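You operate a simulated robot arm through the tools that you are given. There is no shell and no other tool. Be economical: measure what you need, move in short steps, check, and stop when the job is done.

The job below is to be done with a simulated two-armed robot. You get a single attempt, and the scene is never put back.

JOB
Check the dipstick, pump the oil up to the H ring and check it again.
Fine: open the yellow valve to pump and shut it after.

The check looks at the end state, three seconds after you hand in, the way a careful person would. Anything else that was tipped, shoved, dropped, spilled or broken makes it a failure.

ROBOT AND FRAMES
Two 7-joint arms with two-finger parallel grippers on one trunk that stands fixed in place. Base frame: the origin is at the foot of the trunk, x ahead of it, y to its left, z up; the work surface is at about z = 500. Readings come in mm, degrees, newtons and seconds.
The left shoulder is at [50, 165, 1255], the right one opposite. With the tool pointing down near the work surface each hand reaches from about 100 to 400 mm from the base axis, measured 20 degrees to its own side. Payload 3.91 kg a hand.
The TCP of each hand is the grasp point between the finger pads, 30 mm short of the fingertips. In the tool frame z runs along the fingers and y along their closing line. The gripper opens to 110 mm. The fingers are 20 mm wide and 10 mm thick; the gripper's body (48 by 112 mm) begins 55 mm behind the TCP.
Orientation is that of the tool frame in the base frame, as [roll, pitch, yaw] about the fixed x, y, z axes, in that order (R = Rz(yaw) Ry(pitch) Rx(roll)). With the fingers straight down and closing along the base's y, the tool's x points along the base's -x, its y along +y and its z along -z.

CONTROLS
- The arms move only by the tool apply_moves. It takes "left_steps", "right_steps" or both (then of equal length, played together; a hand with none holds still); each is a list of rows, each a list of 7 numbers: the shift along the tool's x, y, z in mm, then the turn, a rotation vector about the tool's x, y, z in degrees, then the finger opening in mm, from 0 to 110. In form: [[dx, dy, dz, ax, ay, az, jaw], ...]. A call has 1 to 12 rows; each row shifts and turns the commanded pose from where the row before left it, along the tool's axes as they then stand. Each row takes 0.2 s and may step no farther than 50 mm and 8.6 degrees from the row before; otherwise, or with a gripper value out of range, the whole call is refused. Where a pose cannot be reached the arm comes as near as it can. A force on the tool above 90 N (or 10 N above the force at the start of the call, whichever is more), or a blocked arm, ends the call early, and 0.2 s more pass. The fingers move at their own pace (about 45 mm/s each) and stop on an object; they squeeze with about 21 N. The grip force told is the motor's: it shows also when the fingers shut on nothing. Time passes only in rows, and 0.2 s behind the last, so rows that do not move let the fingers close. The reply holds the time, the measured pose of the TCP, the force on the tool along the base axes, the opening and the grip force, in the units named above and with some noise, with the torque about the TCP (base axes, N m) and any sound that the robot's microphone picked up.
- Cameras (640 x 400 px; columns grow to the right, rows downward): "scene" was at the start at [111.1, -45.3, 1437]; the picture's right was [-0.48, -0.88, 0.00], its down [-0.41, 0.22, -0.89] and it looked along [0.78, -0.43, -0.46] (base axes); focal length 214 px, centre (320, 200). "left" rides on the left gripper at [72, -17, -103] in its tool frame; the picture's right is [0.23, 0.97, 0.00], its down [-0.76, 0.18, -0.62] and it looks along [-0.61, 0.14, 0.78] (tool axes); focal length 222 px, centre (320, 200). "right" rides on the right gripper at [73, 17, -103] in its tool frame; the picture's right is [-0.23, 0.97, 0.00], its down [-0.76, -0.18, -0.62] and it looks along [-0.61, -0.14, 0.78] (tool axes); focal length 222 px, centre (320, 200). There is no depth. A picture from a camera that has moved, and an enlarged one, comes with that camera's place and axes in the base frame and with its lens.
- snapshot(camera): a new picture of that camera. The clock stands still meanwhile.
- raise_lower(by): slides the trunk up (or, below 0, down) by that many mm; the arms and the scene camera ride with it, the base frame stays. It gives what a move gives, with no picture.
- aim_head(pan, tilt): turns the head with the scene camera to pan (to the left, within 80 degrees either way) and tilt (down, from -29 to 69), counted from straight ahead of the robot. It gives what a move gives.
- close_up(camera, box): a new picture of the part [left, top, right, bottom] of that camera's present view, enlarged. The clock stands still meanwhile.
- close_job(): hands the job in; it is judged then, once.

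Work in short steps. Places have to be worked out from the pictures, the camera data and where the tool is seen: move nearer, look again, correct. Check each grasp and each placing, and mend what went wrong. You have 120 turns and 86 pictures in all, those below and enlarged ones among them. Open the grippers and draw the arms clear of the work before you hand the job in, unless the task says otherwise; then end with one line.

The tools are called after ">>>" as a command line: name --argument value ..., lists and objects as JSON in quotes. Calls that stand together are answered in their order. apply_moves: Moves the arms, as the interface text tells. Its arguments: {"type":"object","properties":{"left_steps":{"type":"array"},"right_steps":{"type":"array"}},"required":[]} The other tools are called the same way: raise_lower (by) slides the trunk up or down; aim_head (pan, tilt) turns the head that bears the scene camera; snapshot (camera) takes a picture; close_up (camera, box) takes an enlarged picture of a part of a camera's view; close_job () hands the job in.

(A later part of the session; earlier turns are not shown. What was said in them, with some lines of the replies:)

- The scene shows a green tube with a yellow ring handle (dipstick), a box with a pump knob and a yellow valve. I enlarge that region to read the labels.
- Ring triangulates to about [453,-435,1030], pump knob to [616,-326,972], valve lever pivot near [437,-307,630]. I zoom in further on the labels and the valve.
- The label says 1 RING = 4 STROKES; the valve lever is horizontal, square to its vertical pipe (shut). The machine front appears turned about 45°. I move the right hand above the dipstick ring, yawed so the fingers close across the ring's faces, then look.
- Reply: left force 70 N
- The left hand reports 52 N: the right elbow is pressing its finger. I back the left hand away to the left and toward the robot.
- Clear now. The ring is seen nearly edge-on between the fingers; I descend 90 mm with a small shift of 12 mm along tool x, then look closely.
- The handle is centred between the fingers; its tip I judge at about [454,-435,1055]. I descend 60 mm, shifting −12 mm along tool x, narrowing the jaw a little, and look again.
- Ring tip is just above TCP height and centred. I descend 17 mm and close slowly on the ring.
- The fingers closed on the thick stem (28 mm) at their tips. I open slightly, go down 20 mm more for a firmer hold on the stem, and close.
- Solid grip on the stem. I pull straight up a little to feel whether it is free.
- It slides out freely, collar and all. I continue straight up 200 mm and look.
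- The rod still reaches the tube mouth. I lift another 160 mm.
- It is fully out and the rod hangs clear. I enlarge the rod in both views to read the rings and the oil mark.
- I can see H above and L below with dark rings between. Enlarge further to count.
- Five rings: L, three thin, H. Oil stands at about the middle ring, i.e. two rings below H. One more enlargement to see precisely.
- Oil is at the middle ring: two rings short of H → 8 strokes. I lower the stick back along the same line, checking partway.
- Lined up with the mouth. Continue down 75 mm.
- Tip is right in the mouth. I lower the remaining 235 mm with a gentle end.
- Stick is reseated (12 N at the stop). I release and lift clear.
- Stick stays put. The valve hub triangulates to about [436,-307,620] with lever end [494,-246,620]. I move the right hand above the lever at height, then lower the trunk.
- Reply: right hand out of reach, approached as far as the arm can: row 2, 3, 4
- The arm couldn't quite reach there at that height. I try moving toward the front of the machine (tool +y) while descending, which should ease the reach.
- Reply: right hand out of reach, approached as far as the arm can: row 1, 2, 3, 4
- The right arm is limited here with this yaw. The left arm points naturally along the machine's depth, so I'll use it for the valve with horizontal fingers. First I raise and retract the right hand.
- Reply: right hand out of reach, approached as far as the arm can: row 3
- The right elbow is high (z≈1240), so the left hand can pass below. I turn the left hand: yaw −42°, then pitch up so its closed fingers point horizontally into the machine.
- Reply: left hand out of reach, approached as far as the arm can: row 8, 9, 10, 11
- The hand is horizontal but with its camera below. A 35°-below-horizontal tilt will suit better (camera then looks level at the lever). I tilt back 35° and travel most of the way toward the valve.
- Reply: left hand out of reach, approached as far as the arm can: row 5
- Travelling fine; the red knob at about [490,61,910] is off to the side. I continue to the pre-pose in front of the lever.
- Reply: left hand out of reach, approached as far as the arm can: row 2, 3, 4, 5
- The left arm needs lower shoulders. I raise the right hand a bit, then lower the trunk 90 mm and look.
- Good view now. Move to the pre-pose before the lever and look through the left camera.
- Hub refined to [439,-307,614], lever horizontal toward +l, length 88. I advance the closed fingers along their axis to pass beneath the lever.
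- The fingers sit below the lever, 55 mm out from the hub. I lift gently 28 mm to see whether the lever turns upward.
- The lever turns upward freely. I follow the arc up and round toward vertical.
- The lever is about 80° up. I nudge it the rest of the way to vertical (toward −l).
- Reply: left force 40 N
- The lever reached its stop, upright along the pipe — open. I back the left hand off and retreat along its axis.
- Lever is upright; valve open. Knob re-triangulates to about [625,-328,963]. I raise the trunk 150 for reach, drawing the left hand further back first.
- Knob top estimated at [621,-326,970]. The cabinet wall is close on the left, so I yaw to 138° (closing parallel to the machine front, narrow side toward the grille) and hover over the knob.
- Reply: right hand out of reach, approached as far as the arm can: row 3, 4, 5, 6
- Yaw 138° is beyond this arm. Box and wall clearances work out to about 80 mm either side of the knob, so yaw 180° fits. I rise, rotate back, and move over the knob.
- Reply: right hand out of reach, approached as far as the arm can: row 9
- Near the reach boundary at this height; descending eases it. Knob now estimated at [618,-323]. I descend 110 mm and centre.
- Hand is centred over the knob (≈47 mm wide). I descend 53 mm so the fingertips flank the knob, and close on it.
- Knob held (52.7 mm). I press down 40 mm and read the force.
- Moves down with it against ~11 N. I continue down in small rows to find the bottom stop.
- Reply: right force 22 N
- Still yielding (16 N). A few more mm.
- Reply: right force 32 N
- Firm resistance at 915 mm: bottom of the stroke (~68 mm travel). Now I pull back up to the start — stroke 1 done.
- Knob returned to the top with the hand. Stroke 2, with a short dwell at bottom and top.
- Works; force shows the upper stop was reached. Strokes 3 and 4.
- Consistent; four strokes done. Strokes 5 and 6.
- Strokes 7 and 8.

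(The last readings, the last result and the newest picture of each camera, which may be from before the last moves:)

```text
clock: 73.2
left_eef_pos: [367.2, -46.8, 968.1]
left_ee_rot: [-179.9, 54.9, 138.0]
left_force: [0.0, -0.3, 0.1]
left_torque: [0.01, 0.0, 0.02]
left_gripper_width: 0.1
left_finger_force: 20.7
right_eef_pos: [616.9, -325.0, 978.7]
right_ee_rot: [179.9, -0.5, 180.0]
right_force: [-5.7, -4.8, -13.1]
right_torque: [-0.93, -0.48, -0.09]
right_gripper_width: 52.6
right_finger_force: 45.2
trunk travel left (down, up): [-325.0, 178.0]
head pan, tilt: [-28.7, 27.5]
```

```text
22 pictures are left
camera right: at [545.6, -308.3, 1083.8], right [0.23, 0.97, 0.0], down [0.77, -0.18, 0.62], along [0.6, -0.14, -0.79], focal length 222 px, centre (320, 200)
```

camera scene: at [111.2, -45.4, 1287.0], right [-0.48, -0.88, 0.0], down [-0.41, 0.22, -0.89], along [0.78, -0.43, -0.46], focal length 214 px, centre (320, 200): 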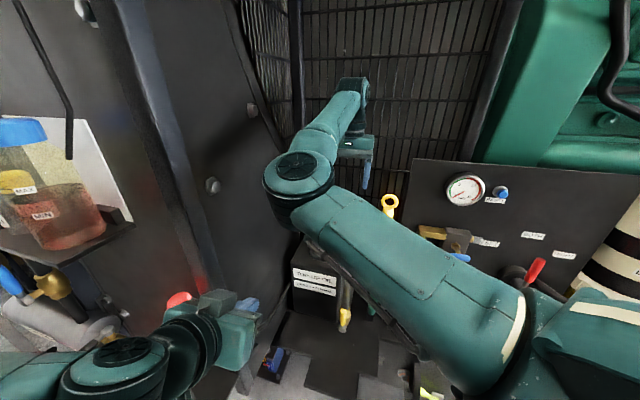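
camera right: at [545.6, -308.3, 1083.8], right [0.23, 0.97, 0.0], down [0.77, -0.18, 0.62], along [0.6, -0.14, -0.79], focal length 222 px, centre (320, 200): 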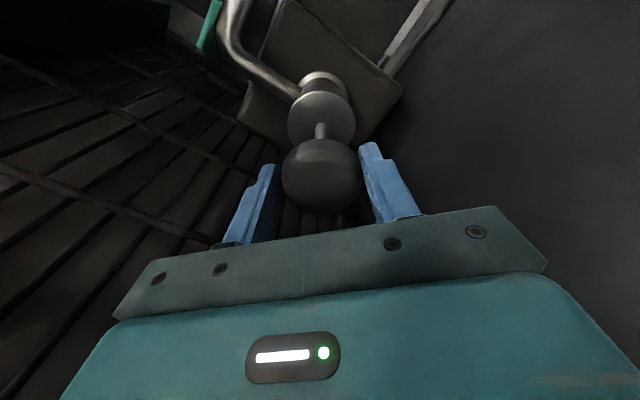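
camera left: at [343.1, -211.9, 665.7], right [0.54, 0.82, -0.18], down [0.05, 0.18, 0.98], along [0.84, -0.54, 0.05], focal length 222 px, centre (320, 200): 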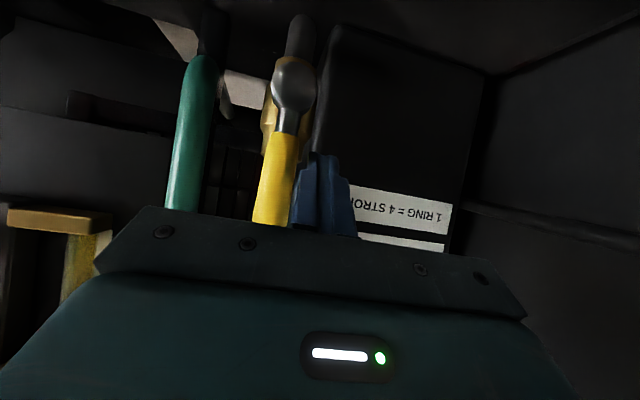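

Eight full strokes done. I release the knob, lift, and bring the right hand back to its parked place.

>>> apply_moves --right_steps '[[0, 0, 2, 0, 0, 0, 52], [0, 0, 0, 0, 0, 0, 70], [0, 0, 0, 0, 0, 0, 80], [0, 0, -40, 0, 0, 0, 80], [0, 0, -45, 0, 0, 0, 80], [5, 0, -45, 0, 0, 0, 80], [30, -10, -30, 0, 0, 0, 80], [45, -20, 0, 0, 0, 0, 80], [45, -20, 0, 0, 0, 0, 80], [45, -20, 0, 0, 0, 0, 80]]'

>>> apply_moves --right_steps '[[42, -25, -25, 0, 0, 0, 80], [42, -25, -25, 0, 0, 0, 80], [42, -25, -25, 0, 0, 0, 80], [20, -13, -25, 0, 0, 0, 80], [0, 0, -30, 0, 0, 0, 80]]'

>>> raise_lower --by -150

>>> snapshot --camera "scene"

```text
clock: 75.5
left_eef_pos: [366.8, -46.0, 967.9]
left_ee_rot: [-180.0, 54.9, 138.0]
left_force: [-1.3, 0.8, -0.1]
left_torque: [0.01, 0.03, 0.0]
left_gripper_width: 0.1
left_finger_force: 21.0
right_eef_pos: [446.1, -394.2, 1141.0]
right_ee_rot: [-179.9, -0.1, 179.9]
right_force: [0.2, -0.2, -0.3]
right_torque: [0.02, 0.01, -0.01]
right_gripper_width: 80.1
right_finger_force: 0.1
trunk travel left (down, up): [-325.0, 178.0]
head pan, tilt: [-28.7, 27.5]
```

```text
refused: row 1 steps farther than a row can; nothing moved
```

```text
clock: 76.5
left_eef_pos: [367.0, -45.9, 880.0]
left_ee_rot: [-179.9, 55.1, 138.0]
left_force: [1.0, 0.5, 0.0]
left_torque: [0.01, 0.02, 0.0]
left_gripper_width: 0.0
left_finger_force: 20.6
right_eef_pos: [446.7, -394.5, 1075.0]
right_ee_rot: [-177.1, 2.6, -179.6]
right_force: [-0.8, 3.7, 31.5]
right_torque: [-1.25, -0.2, -0.16]
right_gripper_width: 78.8
right_finger_force: 0.0
trunk travel left (down, up): [-236.0, 267.0]
head pan, tilt: [-28.7, 27.5]
stopped: the force on the tool passed its limit at 112 N (the readings are from after the stop); the commanded pose is now the measured one
```

```text
21 pictures are left
camera scene: at [109.2, -44.2, 1198.4], right [-0.48, -0.88, 0.0], down [-0.4, 0.22, -0.89], along [0.78, -0.43, -0.46], focal length 214 px, centre (320, 200)
```

scene: 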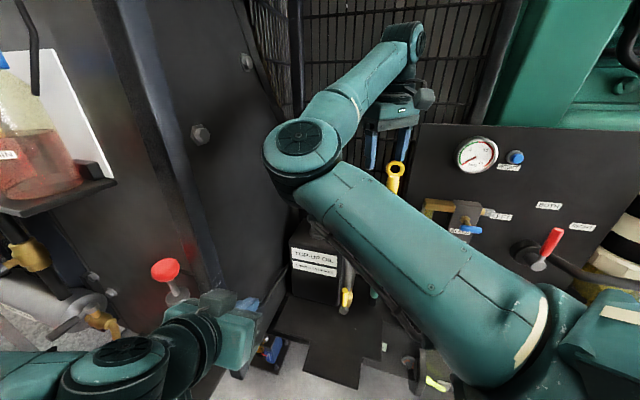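

The retract call was refused and the lowering pressed a finger onto the dipstick ring (stopped). I lift straight up at once and inspect.

>>> apply_moves --right_steps '[[0, 0, -20, 0, 0, 0, 80], [0, 0, -40, 0, 0, 0, 80], [0, 0, -40, 0, 0, 0, 80]]'

>>> snapshot --camera "right"

```text
clock: 77.3
left_eef_pos: [366.7, -47.0, 880.2]
left_ee_rot: [180.0, 54.9, 138.0]
left_force: [-0.8, -0.1, 1.2]
left_torque: [0.0, -0.01, 0.0]
left_gripper_width: 0.0
left_finger_force: 21.0
right_eef_pos: [446.0, -390.8, 1168.8]
right_ee_rot: [-177.6, 2.2, -179.5]
right_force: [0.0, 1.1, 0.6]
right_torque: [-0.03, 0.02, 0.0]
right_gripper_width: 80.0
right_finger_force: 0.1
trunk travel left (down, up): [-236.0, 267.0]
head pan, tilt: [-28.7, 27.5]
```

```text
20 pictures are left
camera right: at [369.4, -370.4, 1268.9], right [0.22, 0.97, -0.03], down [0.74, -0.15, 0.66], along [0.64, -0.17, -0.75], focal length 222 px, centre (320, 200)
```

right: 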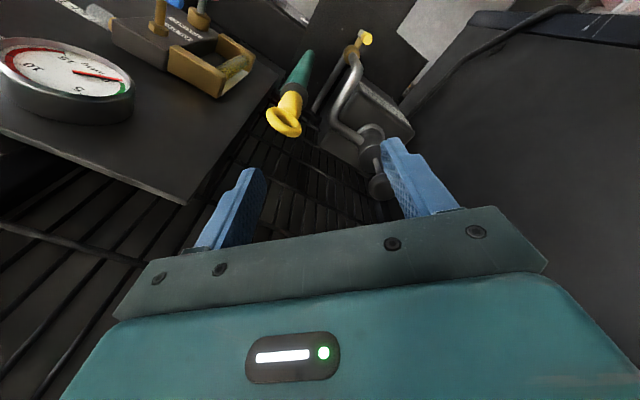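

The stick and ring look intact. I level the hand again and retreat it fully to its parked spot, with legal step sizes this time.

>>> apply_moves --right_steps '[[0, 0, -10, -2.4, 2.2, 0, 80], [36, -23, -10, 0, 0, 0, 80], [36, -23, -10, 0, 0, 0, 80], [36, -23, -10, 0, 0, 0, 80], [36, -23, -10, 0, 0, 0, 80]]'

```text
clock: 78.5
left_eef_pos: [368.6, -47.0, 879.2]
left_ee_rot: [180.0, 55.0, 137.9]
left_force: [-0.1, 0.2, -0.1]
left_torque: [-0.02, 0.0, 0.04]
left_gripper_width: 0.2
left_finger_force: 20.7
right_eef_pos: [298.8, -484.3, 1217.8]
right_ee_rot: [-180.0, -0.1, -179.7]
right_force: [-0.1, 0.4, 0.8]
right_torque: [0.01, 0.01, -0.03]
right_gripper_width: 80.2
right_finger_force: 0.0
trunk travel left (down, up): [-236.0, 267.0]
head pan, tilt: [-28.7, 27.5]
```

Right hand is parked. Now the trunk goes down the remaining 61 mm for the valve.

>>> raise_lower --by -61

>>> close_up --camera "scene" --box '[200, 110, 440, 400]'

```text
clock: 79.5
left_eef_pos: [367.4, -46.8, 819.6]
left_ee_rot: [180.0, 54.9, 138.0]
left_force: [-0.8, -0.4, -0.1]
left_torque: [-0.02, 0.0, 0.01]
left_gripper_width: 0.0
left_finger_force: 21.4
right_eef_pos: [300.1, -483.6, 1157.6]
right_ee_rot: [180.0, -0.1, -179.7]
right_force: [-0.4, 0.6, 0.7]
right_torque: [-0.01, 0.0, -0.01]
right_gripper_width: 80.0
right_finger_force: 0.1
trunk travel left (down, up): [-175.0, 328.0]
head pan, tilt: [-28.7, 27.5]
```

```text
1.38 times, centred on (320, 255) of scene
camera zoom: at [110.9, -45.3, 1137.4], right [-0.48, -0.88, 0.0], down [-0.41, 0.22, -0.89], along [0.78, -0.43, -0.46], focal length 296 px, centre (320, 124)
```

zoom: 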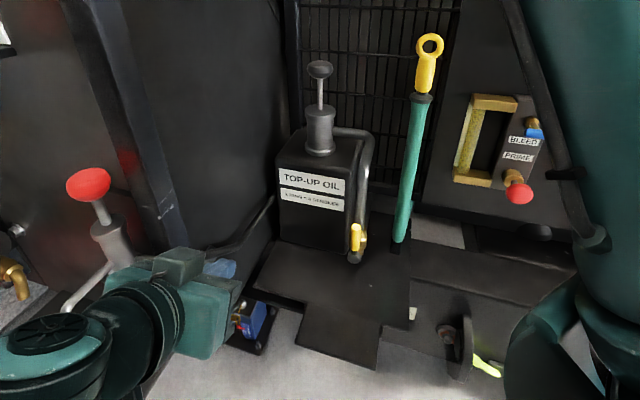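

All intact. I move the left hand to a pre-pose on the −l side of the upright lever.

>>> apply_moves --left_steps '[[-0.7, -35.6, 28.7, 0, 0, 0, 0], [-0.7, -35.6, 28.7, 0, 0, 0, 0], [-0.7, -35.6, 28.7, 0, 0, 0, 0], [-0.7, -35.6, 28.7, 0, 0, 0, 0], [-0.7, -35.6, 28.7, 0, 0, 0, 0]]'

>>> snapshot --camera "left"

```text
clock: 80.7
left_eef_pos: [336.2, -259.4, 738.0]
left_ee_rot: [180.0, 55.0, 138.2]
left_force: [0.6, -0.4, -0.4]
left_torque: [0.0, -0.04, 0.0]
left_gripper_width: 0.0
left_finger_force: 20.5
right_eef_pos: [300.1, -482.5, 1156.3]
right_ee_rot: [180.0, -0.1, -179.7]
right_force: [-0.2, 0.5, -0.2]
right_torque: [-0.03, 0.01, 0.0]
right_gripper_width: 79.9
right_finger_force: 0.0
trunk travel left (down, up): [-175.0, 328.0]
head pan, tilt: [-28.7, 27.5]
```

```text
18 pictures are left
camera left: at [231.9, -187.6, 737.9], right [0.55, 0.81, -0.19], down [0.06, 0.18, 0.98], along [0.83, -0.56, 0.05], focal length 222 px, centre (320, 200)
```

left: 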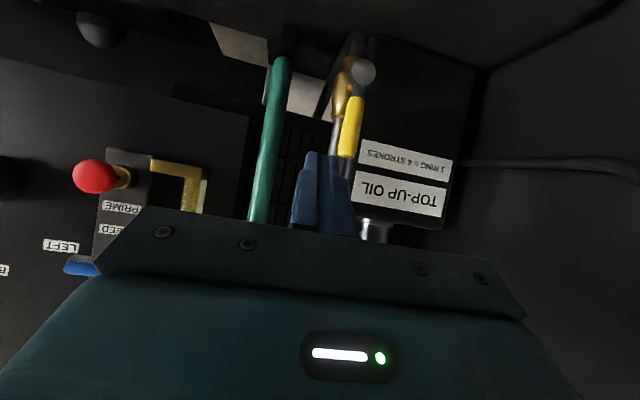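

Fingers line up just right of the lever (machine −l side). Advance along the finger axis.

>>> apply_moves --left_steps '[[0, 0, 40, 0, 0, 0, 0], [0, 0, 40, 0, 0, 0, 0], [0, 0, 40, 0, 0, 0, 0]]'

>>> snapshot --camera "left"

```text
clock: 81.5
left_eef_pos: [412.6, -312.2, 674.3]
left_ee_rot: [179.8, 55.0, 137.9]
left_force: [0.2, -1.4, 0.0]
left_torque: [0.02, -0.02, -0.01]
left_gripper_width: 0.1
left_finger_force: 20.7
left hand out of reach, approached as far as the arm can: row 3
right_eef_pos: [300.1, -482.5, 1158.4]
right_ee_rot: [-179.9, -0.1, -179.7]
right_force: [-0.5, -0.1, 0.6]
right_torque: [-0.04, 0.02, -0.02]
right_gripper_width: 80.0
right_finger_force: 0.0
trunk travel left (down, up): [-175.0, 328.0]
head pan, tilt: [-28.7, 27.5]
```

```text
17 pictures are left
camera left: at [307.2, -241.0, 672.5], right [0.56, 0.81, -0.19], down [0.06, 0.18, 0.98], along [0.83, -0.56, 0.05], focal length 222 px, centre (320, 200)
```

left: 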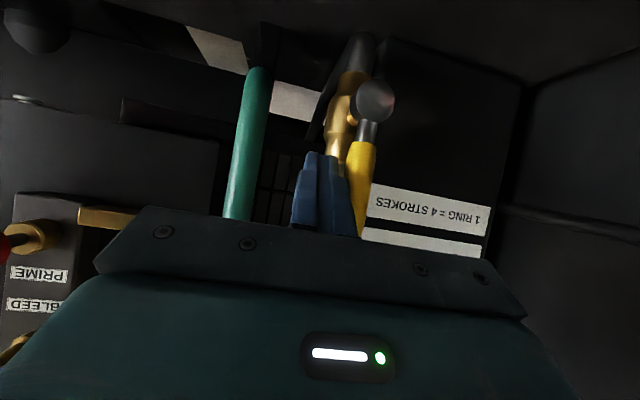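

Close enough: tips reach just past the lever plane, on its −l side. I push the lever over toward +l.

>>> apply_moves --left_steps '[[-2.5, 12, 0.1, 0, 0, 0, 0], [-2.5, 11, 0.1, 0, 0, 0, 0], [0.7, 10, 2.4, 0, 0, 0, 0], [1.6, 10, 2.9, 0, 0, 0, 0]]'

>>> snapshot --camera "left"

```text
clock: 82.5
left_eef_pos: [444.7, -284.1, 672.6]
left_ee_rot: [180.0, 55.0, 138.2]
left_force: [-0.9, -3.6, 0.0]
left_torque: [-0.09, 0.05, -0.07]
left_gripper_width: 0.0
left_finger_force: 20.9
right_eef_pos: [300.2, -483.2, 1157.1]
right_ee_rot: [180.0, 0.0, -179.7]
right_force: [0.4, -0.4, 1.0]
right_torque: [-0.01, -0.02, -0.02]
right_gripper_width: 80.2
right_finger_force: 0.0
trunk travel left (down, up): [-175.0, 328.0]
head pan, tilt: [-28.7, 27.5]
```

```text
16 pictures are left
camera left: at [340.1, -212.9, 671.4], right [0.55, 0.81, -0.19], down [0.06, 0.18, 0.98], along [0.83, -0.56, 0.05], focal length 222 px, centre (320, 200)
```

left: 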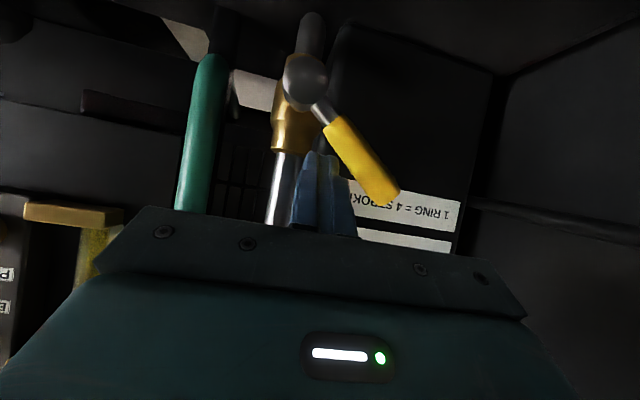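

Lever at ~45° and following. Continue the arc down to horizontal.

>>> apply_moves --left_steps '[[4.9, 9, 3.4, 0, 0, 0, 0], [6.6, 8, 4.6, 0, 0, 0, 0], [6.6, 6, 4.6, 0, 0, 0, 0], [7.4, 5, 5.2, 0, 0, 0, 0], [4.1, 3, 2.9, 0, 0, 0, 0], [3.3, 0, 2.3, 0, 0, 0, 0]]'

>>> snapshot --camera "left"

```text
clock: 83.9
left_eef_pos: [466.1, -264.7, 644.3]
left_ee_rot: [179.9, 56.3, 138.0]
left_force: [4.8, -14.8, 48.4]
left_torque: [-0.76, -0.58, -0.15]
left_gripper_width: 0.0
left_finger_force: 20.5
right_eef_pos: [296.5, -482.4, 1159.9]
right_ee_rot: [-180.0, 0.1, -179.7]
right_force: [0.6, 1.2, 0.3]
right_torque: [-0.02, -0.01, -0.01]
right_gripper_width: 80.1
right_finger_force: 0.0
trunk travel left (down, up): [-175.0, 328.0]
head pan, tilt: [-28.7, 27.5]
```

```text
15 pictures are left
camera left: at [361.8, -193.0, 640.5], right [0.56, 0.81, -0.19], down [0.05, 0.2, 0.98], along [0.83, -0.56, 0.07], focal length 222 px, centre (320, 200)
```

left: 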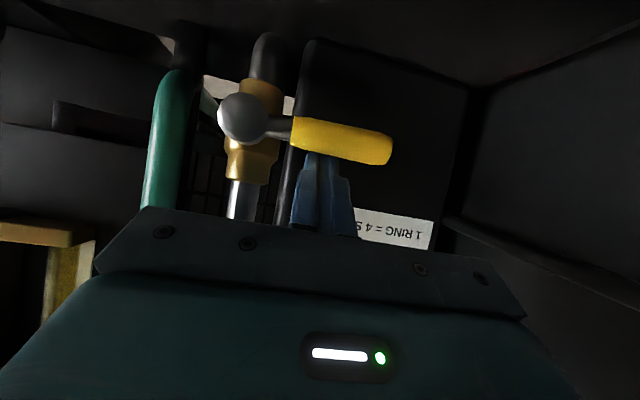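

The lever is horizontal at its stop again — valve shut. I back the left hand off and withdraw.

>>> apply_moves --left_steps '[[-8, 0, -6, 0, 0, 0, 0], [-8, 0, -6, 0, 0, 0, 0], [0, 5, -40, 0, 0, 0, 0], [0, 20, -40, 0, 0, 0, 0], [0, 25, -40, 0, 0, 0, 0], [0, 30, -35, 0, 0, 0, 0], [0, 30, -35, 0, 0, 0, 0]]'

>>> close_up --camera "scene" --box '[200, 110, 440, 400]'

```text
clock: 85.5
left_eef_pos: [421.1, -74.1, 760.9]
left_ee_rot: [179.9, 55.0, 138.1]
left_force: [-0.1, 0.0, 0.5]
left_torque: [0.01, 0.0, -0.01]
left_gripper_width: 0.0
left_finger_force: 21.6
right_eef_pos: [300.3, -484.0, 1156.3]
right_ee_rot: [-179.9, -0.1, -179.7]
right_force: [-0.1, 0.0, -0.1]
right_torque: [0.01, 0.01, 0.01]
right_gripper_width: 80.0
right_finger_force: 0.2
trunk travel left (down, up): [-175.0, 328.0]
head pan, tilt: [-28.7, 27.5]
```

```text
1.38 times, centred on (320, 255) of scene
camera zoom: at [111.0, -45.3, 1137.4], right [-0.48, -0.88, 0.0], down [-0.41, 0.22, -0.89], along [0.78, -0.43, -0.46], focal length 296 px, centre (320, 124)
```

zoom: 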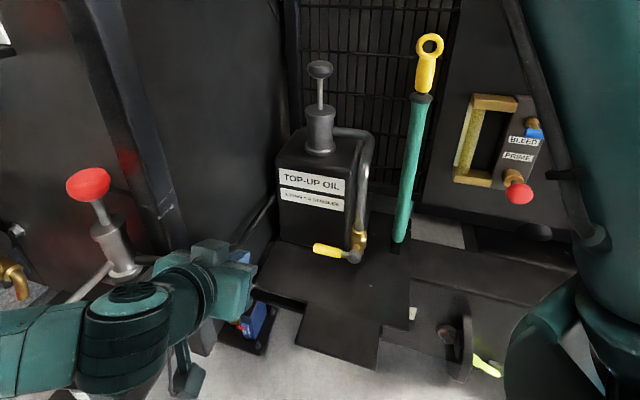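

Valve shut, all else intact. I draw the left hand farther back, raise the trunk 300, and bring the right hand over the dipstick again.

>>> apply_moves --left_steps '[[0, 0, -45, 0, 0, 0, 0], [0, 10, -45, 0, 0, 0, 0], [0, 10, -45, 0, 0, 0, 0]]'

>>> raise_lower --by 300

>>> snapshot --camera "scene"

```text
clock: 86.3
left_eef_pos: [361.4, 8.0, 838.6]
left_ee_rot: [179.9, 54.9, 138.0]
left_force: [0.7, -0.5, -0.2]
left_torque: [-0.02, 0.04, 0.0]
left_gripper_width: 0.0
left_finger_force: 20.5
left hand out of reach, approached as far as the arm can: row 3
right_eef_pos: [300.4, -484.2, 1156.4]
right_ee_rot: [179.9, -0.1, -179.8]
right_force: [0.0, -0.4, -0.7]
right_torque: [0.0, -0.01, -0.01]
right_gripper_width: 80.2
right_finger_force: 0.0
trunk travel left (down, up): [-175.0, 328.0]
head pan, tilt: [-28.7, 27.5]
```

```text
clock: 89.3
left_eef_pos: [361.3, 8.3, 1140.1]
left_ee_rot: [180.0, 54.8, 138.0]
left_force: [-0.2, -0.6, -0.5]
left_torque: [-0.05, -0.01, -0.01]
left_gripper_width: 0.2
left_finger_force: 20.8
right_eef_pos: [300.8, -483.4, 1456.6]
right_ee_rot: [-180.0, -0.1, -179.7]
right_force: [0.3, -0.5, 0.2]
right_torque: [-0.01, 0.0, 0.01]
right_gripper_width: 79.8
right_finger_force: 0.1
trunk travel left (down, up): [-475.0, 28.0]
head pan, tilt: [-28.7, 27.5]
```

```text
13 pictures are left
camera scene: at [111.1, -45.3, 1437.4], right [-0.48, -0.88, 0.0], down [-0.41, 0.22, -0.89], along [0.78, -0.43, -0.46], focal length 214 px, centre (320, 200)
```

scene: 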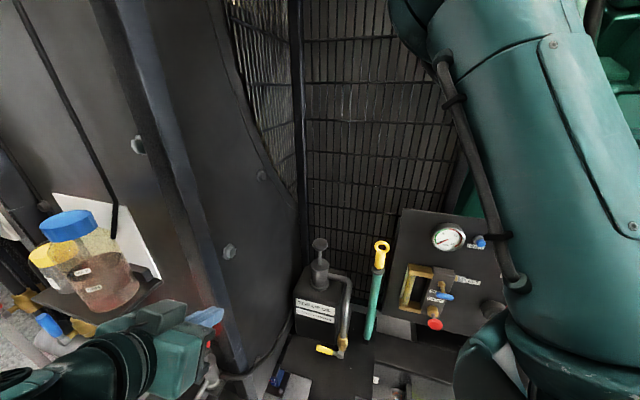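

View is clear. Right hand to above the stick as in the first pull: translate, then yaw.

>>> apply_moves --right_steps '[[-21.8, 6.4, 36.9, 0, 0, 0, 80], [-21.8, 6.4, 36.9, 0, 0, 0, 80], [-21.8, 6.4, 36.9, 0, 0, 0, 80], [-21.8, 6.4, 36.9, 0, 0, 0, 80], [-21.8, 6.4, 36.9, 0, 0, 0, 80], [-21.8, 6.4, 36.9, 0, 0, 0, 80], [-21.8, 6.4, 36.9, 0, 0, 0, 80]]'

>>> apply_moves --right_steps '[[0, 0, 0, 0, 0, -8, 70], [0, 0, 0, 0, 0, -8, 70], [0, 0, 0, 0, 0, -8, 70], [0, 0, 0, 0, 0, -8, 70], [0, 0, 0, 0, 0, -8, 70], [0, 0, 0, 0, 0, -8, 70]]'

>>> close_up --camera "right" --box '[200, 0, 440, 200]'

```text
clock: 90.9
left_eef_pos: [361.5, 8.9, 1138.8]
left_ee_rot: [-180.0, 54.9, 138.1]
left_force: [-0.6, 0.0, 0.0]
left_torque: [-0.01, -0.01, 0.0]
left_gripper_width: 0.0
left_finger_force: 21.1
right_eef_pos: [452.9, -438.8, 1198.2]
right_ee_rot: [180.0, -0.1, -179.7]
right_force: [0.8, 0.5, -0.4]
right_torque: [-0.03, 0.02, -0.05]
right_gripper_width: 80.3
right_finger_force: 0.0
trunk travel left (down, up): [-475.0, 28.0]
head pan, tilt: [-28.7, 27.5]
```

```text
clock: 92.3
left_eef_pos: [361.1, 8.7, 1138.2]
left_ee_rot: [-179.9, 55.0, 138.0]
left_force: [0.5, -0.1, -0.6]
left_torque: [0.01, -0.01, -0.01]
left_gripper_width: 0.1
left_finger_force: 20.7
right_eef_pos: [452.3, -438.2, 1199.1]
right_ee_rot: [180.0, 0.0, -131.5]
right_force: [-0.1, -0.1, 0.4]
right_torque: [-0.02, -0.03, 0.0]
right_gripper_width: 70.1
right_finger_force: 0.0
trunk travel left (down, up): [-475.0, 28.0]
head pan, tilt: [-28.7, 27.5]
```

```text
2.00 times, centred on (320, 100) of right
camera zoom: at [392.6, -481.3, 1302.0], right [-0.58, 0.82, 0.0], down [0.64, 0.45, 0.62], along [0.51, 0.36, -0.78], focal length 444 px, centre (320, 400)
```

zoom: 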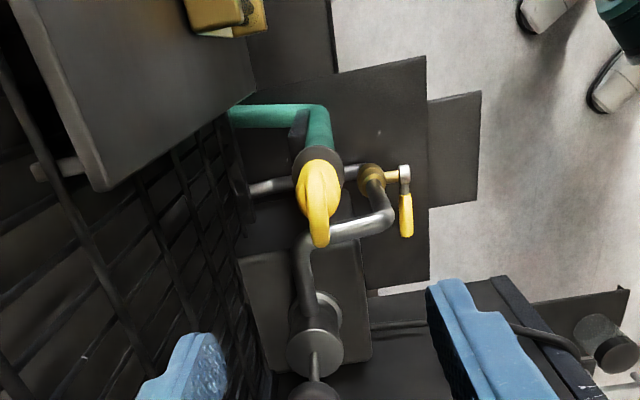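

Centred over the stick. I descend to z≈1010 and close on the stem.

>>> apply_moves --right_steps '[[0, 0, 45, 0, 0, 0, 70], [0, 0, 45, 0, 0, 0, 70], [0, 0, 40, 0, 0, 0, 70], [0, 0, 35, 0, 0, 0, 60], [0, 0, 24, 0, 0, 0, 60], [0, 0, 0, 0, 0, 0, 40], [0, 0, 0, 0, 0, 0, 20], [0, 0, 0, 0, 0, 0, 0], [0, 0, 0, 0, 0, 0, 0]]'

>>> close_up --camera "right" --box '[200, 50, 440, 250]'

```text
clock: 94.3
left_eef_pos: [361.2, 8.2, 1138.4]
left_ee_rot: [180.0, 54.9, 138.1]
left_force: [0.0, -0.6, 0.4]
left_torque: [0.0, -0.01, 0.02]
left_gripper_width: 0.0
left_finger_force: 20.7
right_eef_pos: [452.2, -438.3, 1010.5]
right_ee_rot: [179.9, -0.1, -131.8]
right_force: [1.0, -0.9, 0.2]
right_torque: [0.01, 0.03, -0.03]
right_gripper_width: 28.1
right_finger_force: 20.9
trunk travel left (down, up): [-475.0, 28.0]
head pan, tilt: [-28.7, 27.5]
```

```text
2.00 times, centred on (320, 150) of right
camera zoom: at [392.5, -480.8, 1113.0], right [-0.58, 0.82, 0.0], down [0.64, 0.45, 0.62], along [0.51, 0.36, -0.78], focal length 444 px, centre (320, 300)
```

zoom: 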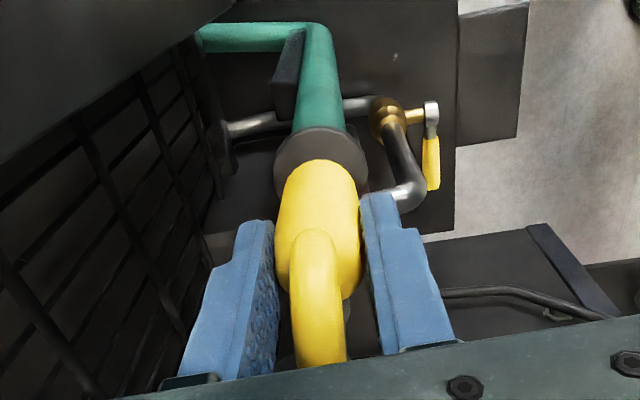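

Same grip as before (28 mm). Pull straight up 410 mm and read the stick.

>>> apply_moves --right_steps '[[0, 0, -20, 0, 0, 0, 0], [0, 0, -39, 0, 0, 0, 0], [0, 0, -39, 0, 0, 0, 0], [0, 0, -39, 0, 0, 0, 0], [0, 0, -39, 0, 0, 0, 0], [0, 0, -39, 0, 0, 0, 0], [0, 0, -39, 0, 0, 0, 0], [0, 0, -39, 0, 0, 0, 0], [0, 0, -39, 0, 0, 0, 0], [0, 0, -39, 0, 0, 0, 0], [0, 0, -39, 0, 0, 0, 0]]'

>>> close_up --camera "scene" --box '[379, 206, 395, 230]'

```text
clock: 96.7
left_eef_pos: [359.2, 7.1, 1139.8]
left_ee_rot: [179.9, 55.0, 137.9]
left_force: [-0.7, -0.7, -0.3]
left_torque: [0.0, -0.01, 0.01]
left_gripper_width: 0.0
left_finger_force: 20.2
right_eef_pos: [451.9, -437.7, 1420.4]
right_ee_rot: [180.0, 0.0, -131.7]
right_force: [-0.3, 0.0, -1.6]
right_torque: [-0.01, -0.04, 0.01]
right_gripper_width: 27.9
right_finger_force: 21.2
trunk travel left (down, up): [-475.0, 28.0]
head pan, tilt: [-28.7, 27.5]
```

```text
16.00 times, centred on (387, 218) of scene
camera zoom: at [109.9, -45.5, 1437.5], right [-0.48, -0.88, 0.0], down [-0.4, 0.22, -0.89], along [0.78, -0.43, -0.46], focal length 3432 px, centre (-752, -88)
```

zoom: 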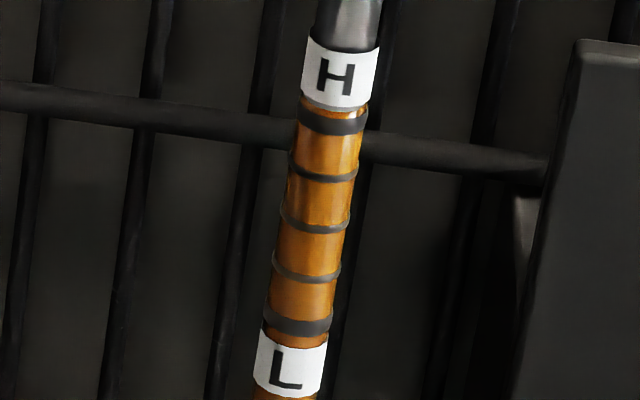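

The oil now stands right at the H ring. I reinsert the stick: down 175 mm first, then check entry.

>>> apply_moves --right_steps '[[0, 0, 25, 0, 0, 0, 0], [0, 0, 25, 0, 0, 0, 0], [0, 0, 25, 0, 0, 0, 0], [0, 0, 25, 0, 0, 0, 0], [0, 0, 25, 0, 0, 0, 0], [0, 0, 25, 0, 0, 0, 0], [0, 0, 25, 0, 0, 0, 0]]'

>>> close_up --camera "right" --box '[240, 30, 400, 160]'

```text
clock: 98.3
left_eef_pos: [360.3, 8.2, 1138.4]
left_ee_rot: [-180.0, 54.8, 138.0]
left_force: [-0.1, -0.1, -0.2]
left_torque: [0.01, 0.02, 0.01]
left_gripper_width: 0.0
left_finger_force: 21.8
right_eef_pos: [452.5, -438.9, 1244.3]
right_ee_rot: [179.9, -0.1, -131.8]
right_force: [0.4, -0.1, 0.1]
right_torque: [-0.03, 0.02, 0.03]
right_gripper_width: 28.0
right_finger_force: 21.2
trunk travel left (down, up): [-475.0, 28.0]
head pan, tilt: [-28.7, 27.5]
```

```text
3.08 times, centred on (320, 95) of right
camera zoom: at [392.7, -480.8, 1347.7], right [-0.58, 0.82, 0.0], down [0.64, 0.45, 0.62], along [0.51, 0.36, -0.78], focal length 684 px, centre (320, 523)
```

zoom: 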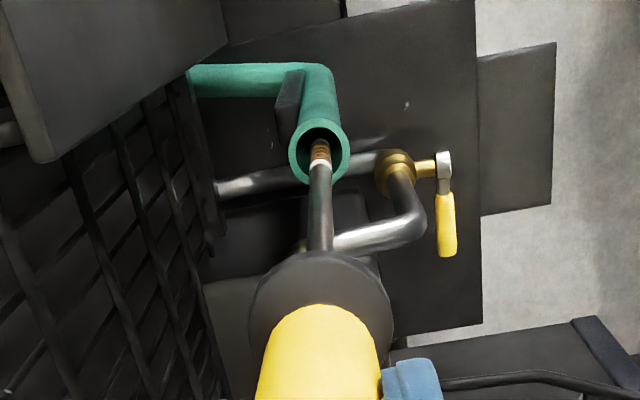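

The tip is in the mouth. I lower the remaining 235 mm gently.

>>> apply_moves --right_steps '[[0, 0, 25, 0, 0, 0, 0], [0, 0, 30, 0, 0, 0, 0], [0, 0, 30, 0, 0, 0, 0], [0, 0, 30, 0, 0, 0, 0], [0, 0, 30, 0, 0, 0, 0], [0, 0, 30, 0, 0, 0, 0], [0, 0, 25, 0, 0, 0, 0], [0, 0, 20, 0, 0, 0, 0], [0, 0, 10, 0, 0, 0, 0], [0, 0, 6, 0, 0, 0, 0]]'

>>> close_up --camera "right" --box '[200, 50, 440, 250]'

```text
clock: 100.5
left_eef_pos: [359.2, 9.3, 1140.7]
left_ee_rot: [180.0, 55.0, 138.0]
left_force: [0.0, -0.1, -0.2]
left_torque: [0.03, 0.04, 0.02]
left_gripper_width: 0.1
left_finger_force: 20.7
right_eef_pos: [450.9, -438.5, 1011.5]
right_ee_rot: [-179.7, -0.1, -131.7]
right_force: [-1.6, 0.6, 16.3]
right_torque: [0.13, 0.14, 0.08]
right_gripper_width: 28.1
right_finger_force: 21.2
trunk travel left (down, up): [-475.0, 28.0]
head pan, tilt: [-28.7, 27.5]
```

```text
2.00 times, centred on (320, 150) of right
camera zoom: at [391.2, -480.4, 1115.1], right [-0.58, 0.82, -0.01], down [0.64, 0.45, 0.62], along [0.51, 0.36, -0.78], focal length 444 px, centre (320, 300)
```

zoom: 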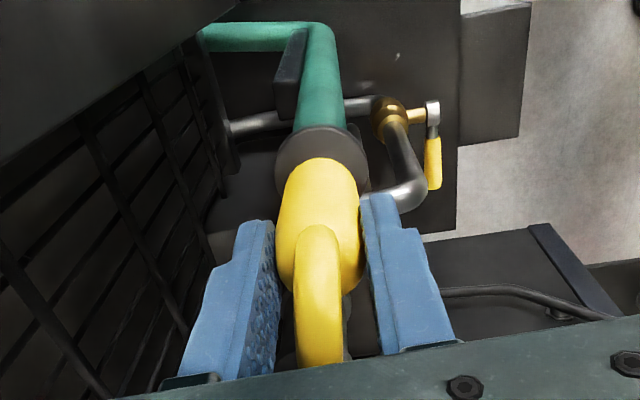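

Seated at the stop. I release, lift clear, then retract.

>>> apply_moves --right_steps '[[0, 0, -3, 0, 0, 0, 20], [0, 0, 0, 0, 0, 0, 45], [0, 0, 0, 0, 0, 0, 75], [0, 0, 0, 0, 0, 0, 75], [0, 0, -40, 0, 0, 0, 75], [0, 0, -45, 0, 0, 0, 75], [0, 0, -45, 0, 0, 0, 75], [0, 0, -45, 0, 0, 0, 75], [0, 0, -45, 0, 0, 0, 90]]'

>>> apply_moves --right_steps '[[0, 0, -20, 0, 0, 8, 110], [0, 0, -20, 0, 0, 8, 110], [0, 0, -20, 0, 0, 8, 110], [0, 0, 0, 0, 0, 8, 110], [0, 0, 0, 0, 0, 8, 110], [0, 0, 0, 0, 0, 8, 110], [40, -12, -15, 0, 0, 0, 110], [40, -12, -15, 0, 0, 0, 110], [40, -12, -15, 0, 0, 0, 110], [30, -8, 0, 0, 0, 0, 110]]' --left_steps '[[0, 0, 0, 0, 0, 0, 20], [0, 0, 0, 0, 0, 0, 40], [0, 0, 0, 0, 0, 0, 60], [0, 0, 0, 0, 0, 0, 80], [0, 0, 0, 0, 0, 0, 80], [0, 0, 0, 0, 0, 0, 80], [0, 0, 0, 0, 0, 0, 80], [0, 0, 0, 0, 0, 0, 80], [0, 0, 0, 0, 0, 0, 80], [0, 0, 0, 0, 0, 0, 80]]'

>>> snapshot --camera "scene"

>>> close_up --camera "scene" --box '[270, 220, 430, 380]'

```text
clock: 102.5
left_eef_pos: [360.7, 8.0, 1138.4]
left_ee_rot: [180.0, 55.0, 138.1]
left_force: [0.1, 0.9, -0.6]
left_torque: [-0.03, 0.0, 0.0]
left_gripper_width: 0.0
left_finger_force: 20.8
right_eef_pos: [452.2, -436.0, 1232.0]
right_ee_rot: [179.8, -0.1, -131.5]
right_force: [-0.7, 0.3, 0.6]
right_torque: [-0.01, -0.05, 0.04]
right_gripper_width: 89.8
right_finger_force: 0.1
trunk travel left (down, up): [-475.0, 28.0]
head pan, tilt: [-28.7, 27.5]
```

```text
clock: 104.7
left_eef_pos: [361.0, 8.2, 1140.1]
left_ee_rot: [179.9, 54.9, 138.0]
left_force: [0.6, -0.3, -0.2]
left_torque: [-0.03, 0.02, 0.0]
left_gripper_width: 79.9
left_finger_force: 0.1
right_eef_pos: [301.9, -482.7, 1335.7]
right_ee_rot: [-180.0, 0.0, -179.7]
right_force: [-0.4, 0.4, -0.2]
right_torque: [0.0, -0.01, 0.0]
right_gripper_width: 110.0
right_finger_force: 0.1
trunk travel left (down, up): [-475.0, 28.0]
head pan, tilt: [-28.7, 27.5]
```

```text
7 pictures are left
camera scene: at [111.0, -45.7, 1437.4], right [-0.48, -0.88, 0.0], down [-0.41, 0.22, -0.89], along [0.78, -0.43, -0.46], focal length 214 px, centre (320, 200)
```

scene: 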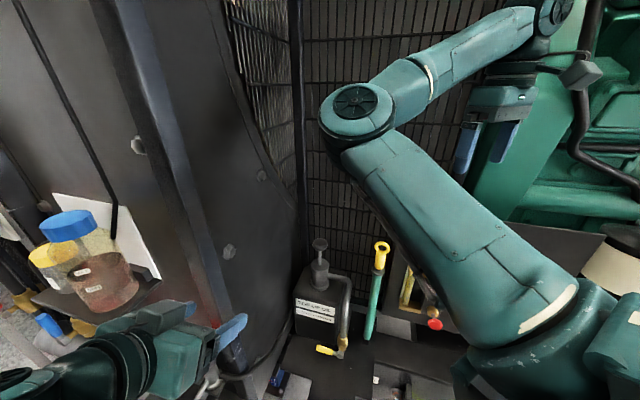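

```text
2.50 times, centred on (350, 300) of scene
camera zoom: at [111.0, -45.7, 1437.4], right [-0.48, -0.88, 0.0], down [-0.41, 0.22, -0.89], along [0.78, -0.43, -0.46], focal length 536 px, centre (245, -50)
```

zoom: 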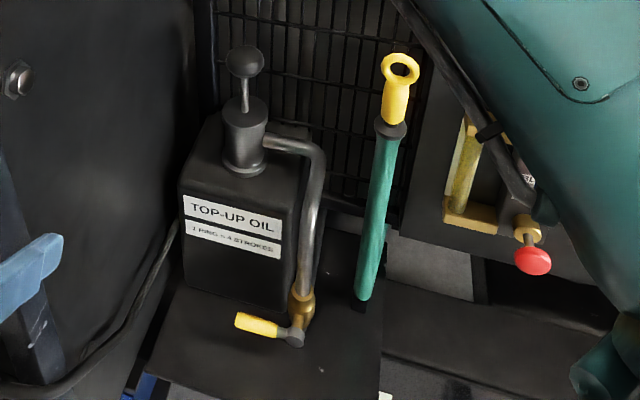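

Stick seated, valve lever horizontal (shut), knob up, both hands open and clear. I hand in.

>>> close_job

```text
The job is handed in.
```

The job is done: the oil was two rings below H, and after 8 full strokes with the yellow valve open the second dipstick check reads at the H ring. The valve is shut and the dipstick is back in its tube. While lowering the trunk I pressed a finger onto the dipstick ring (the move stopped at 112 N), but the stick and ring look undamaged. Early on, the right elbow also bumped the left hand (about 52 N).
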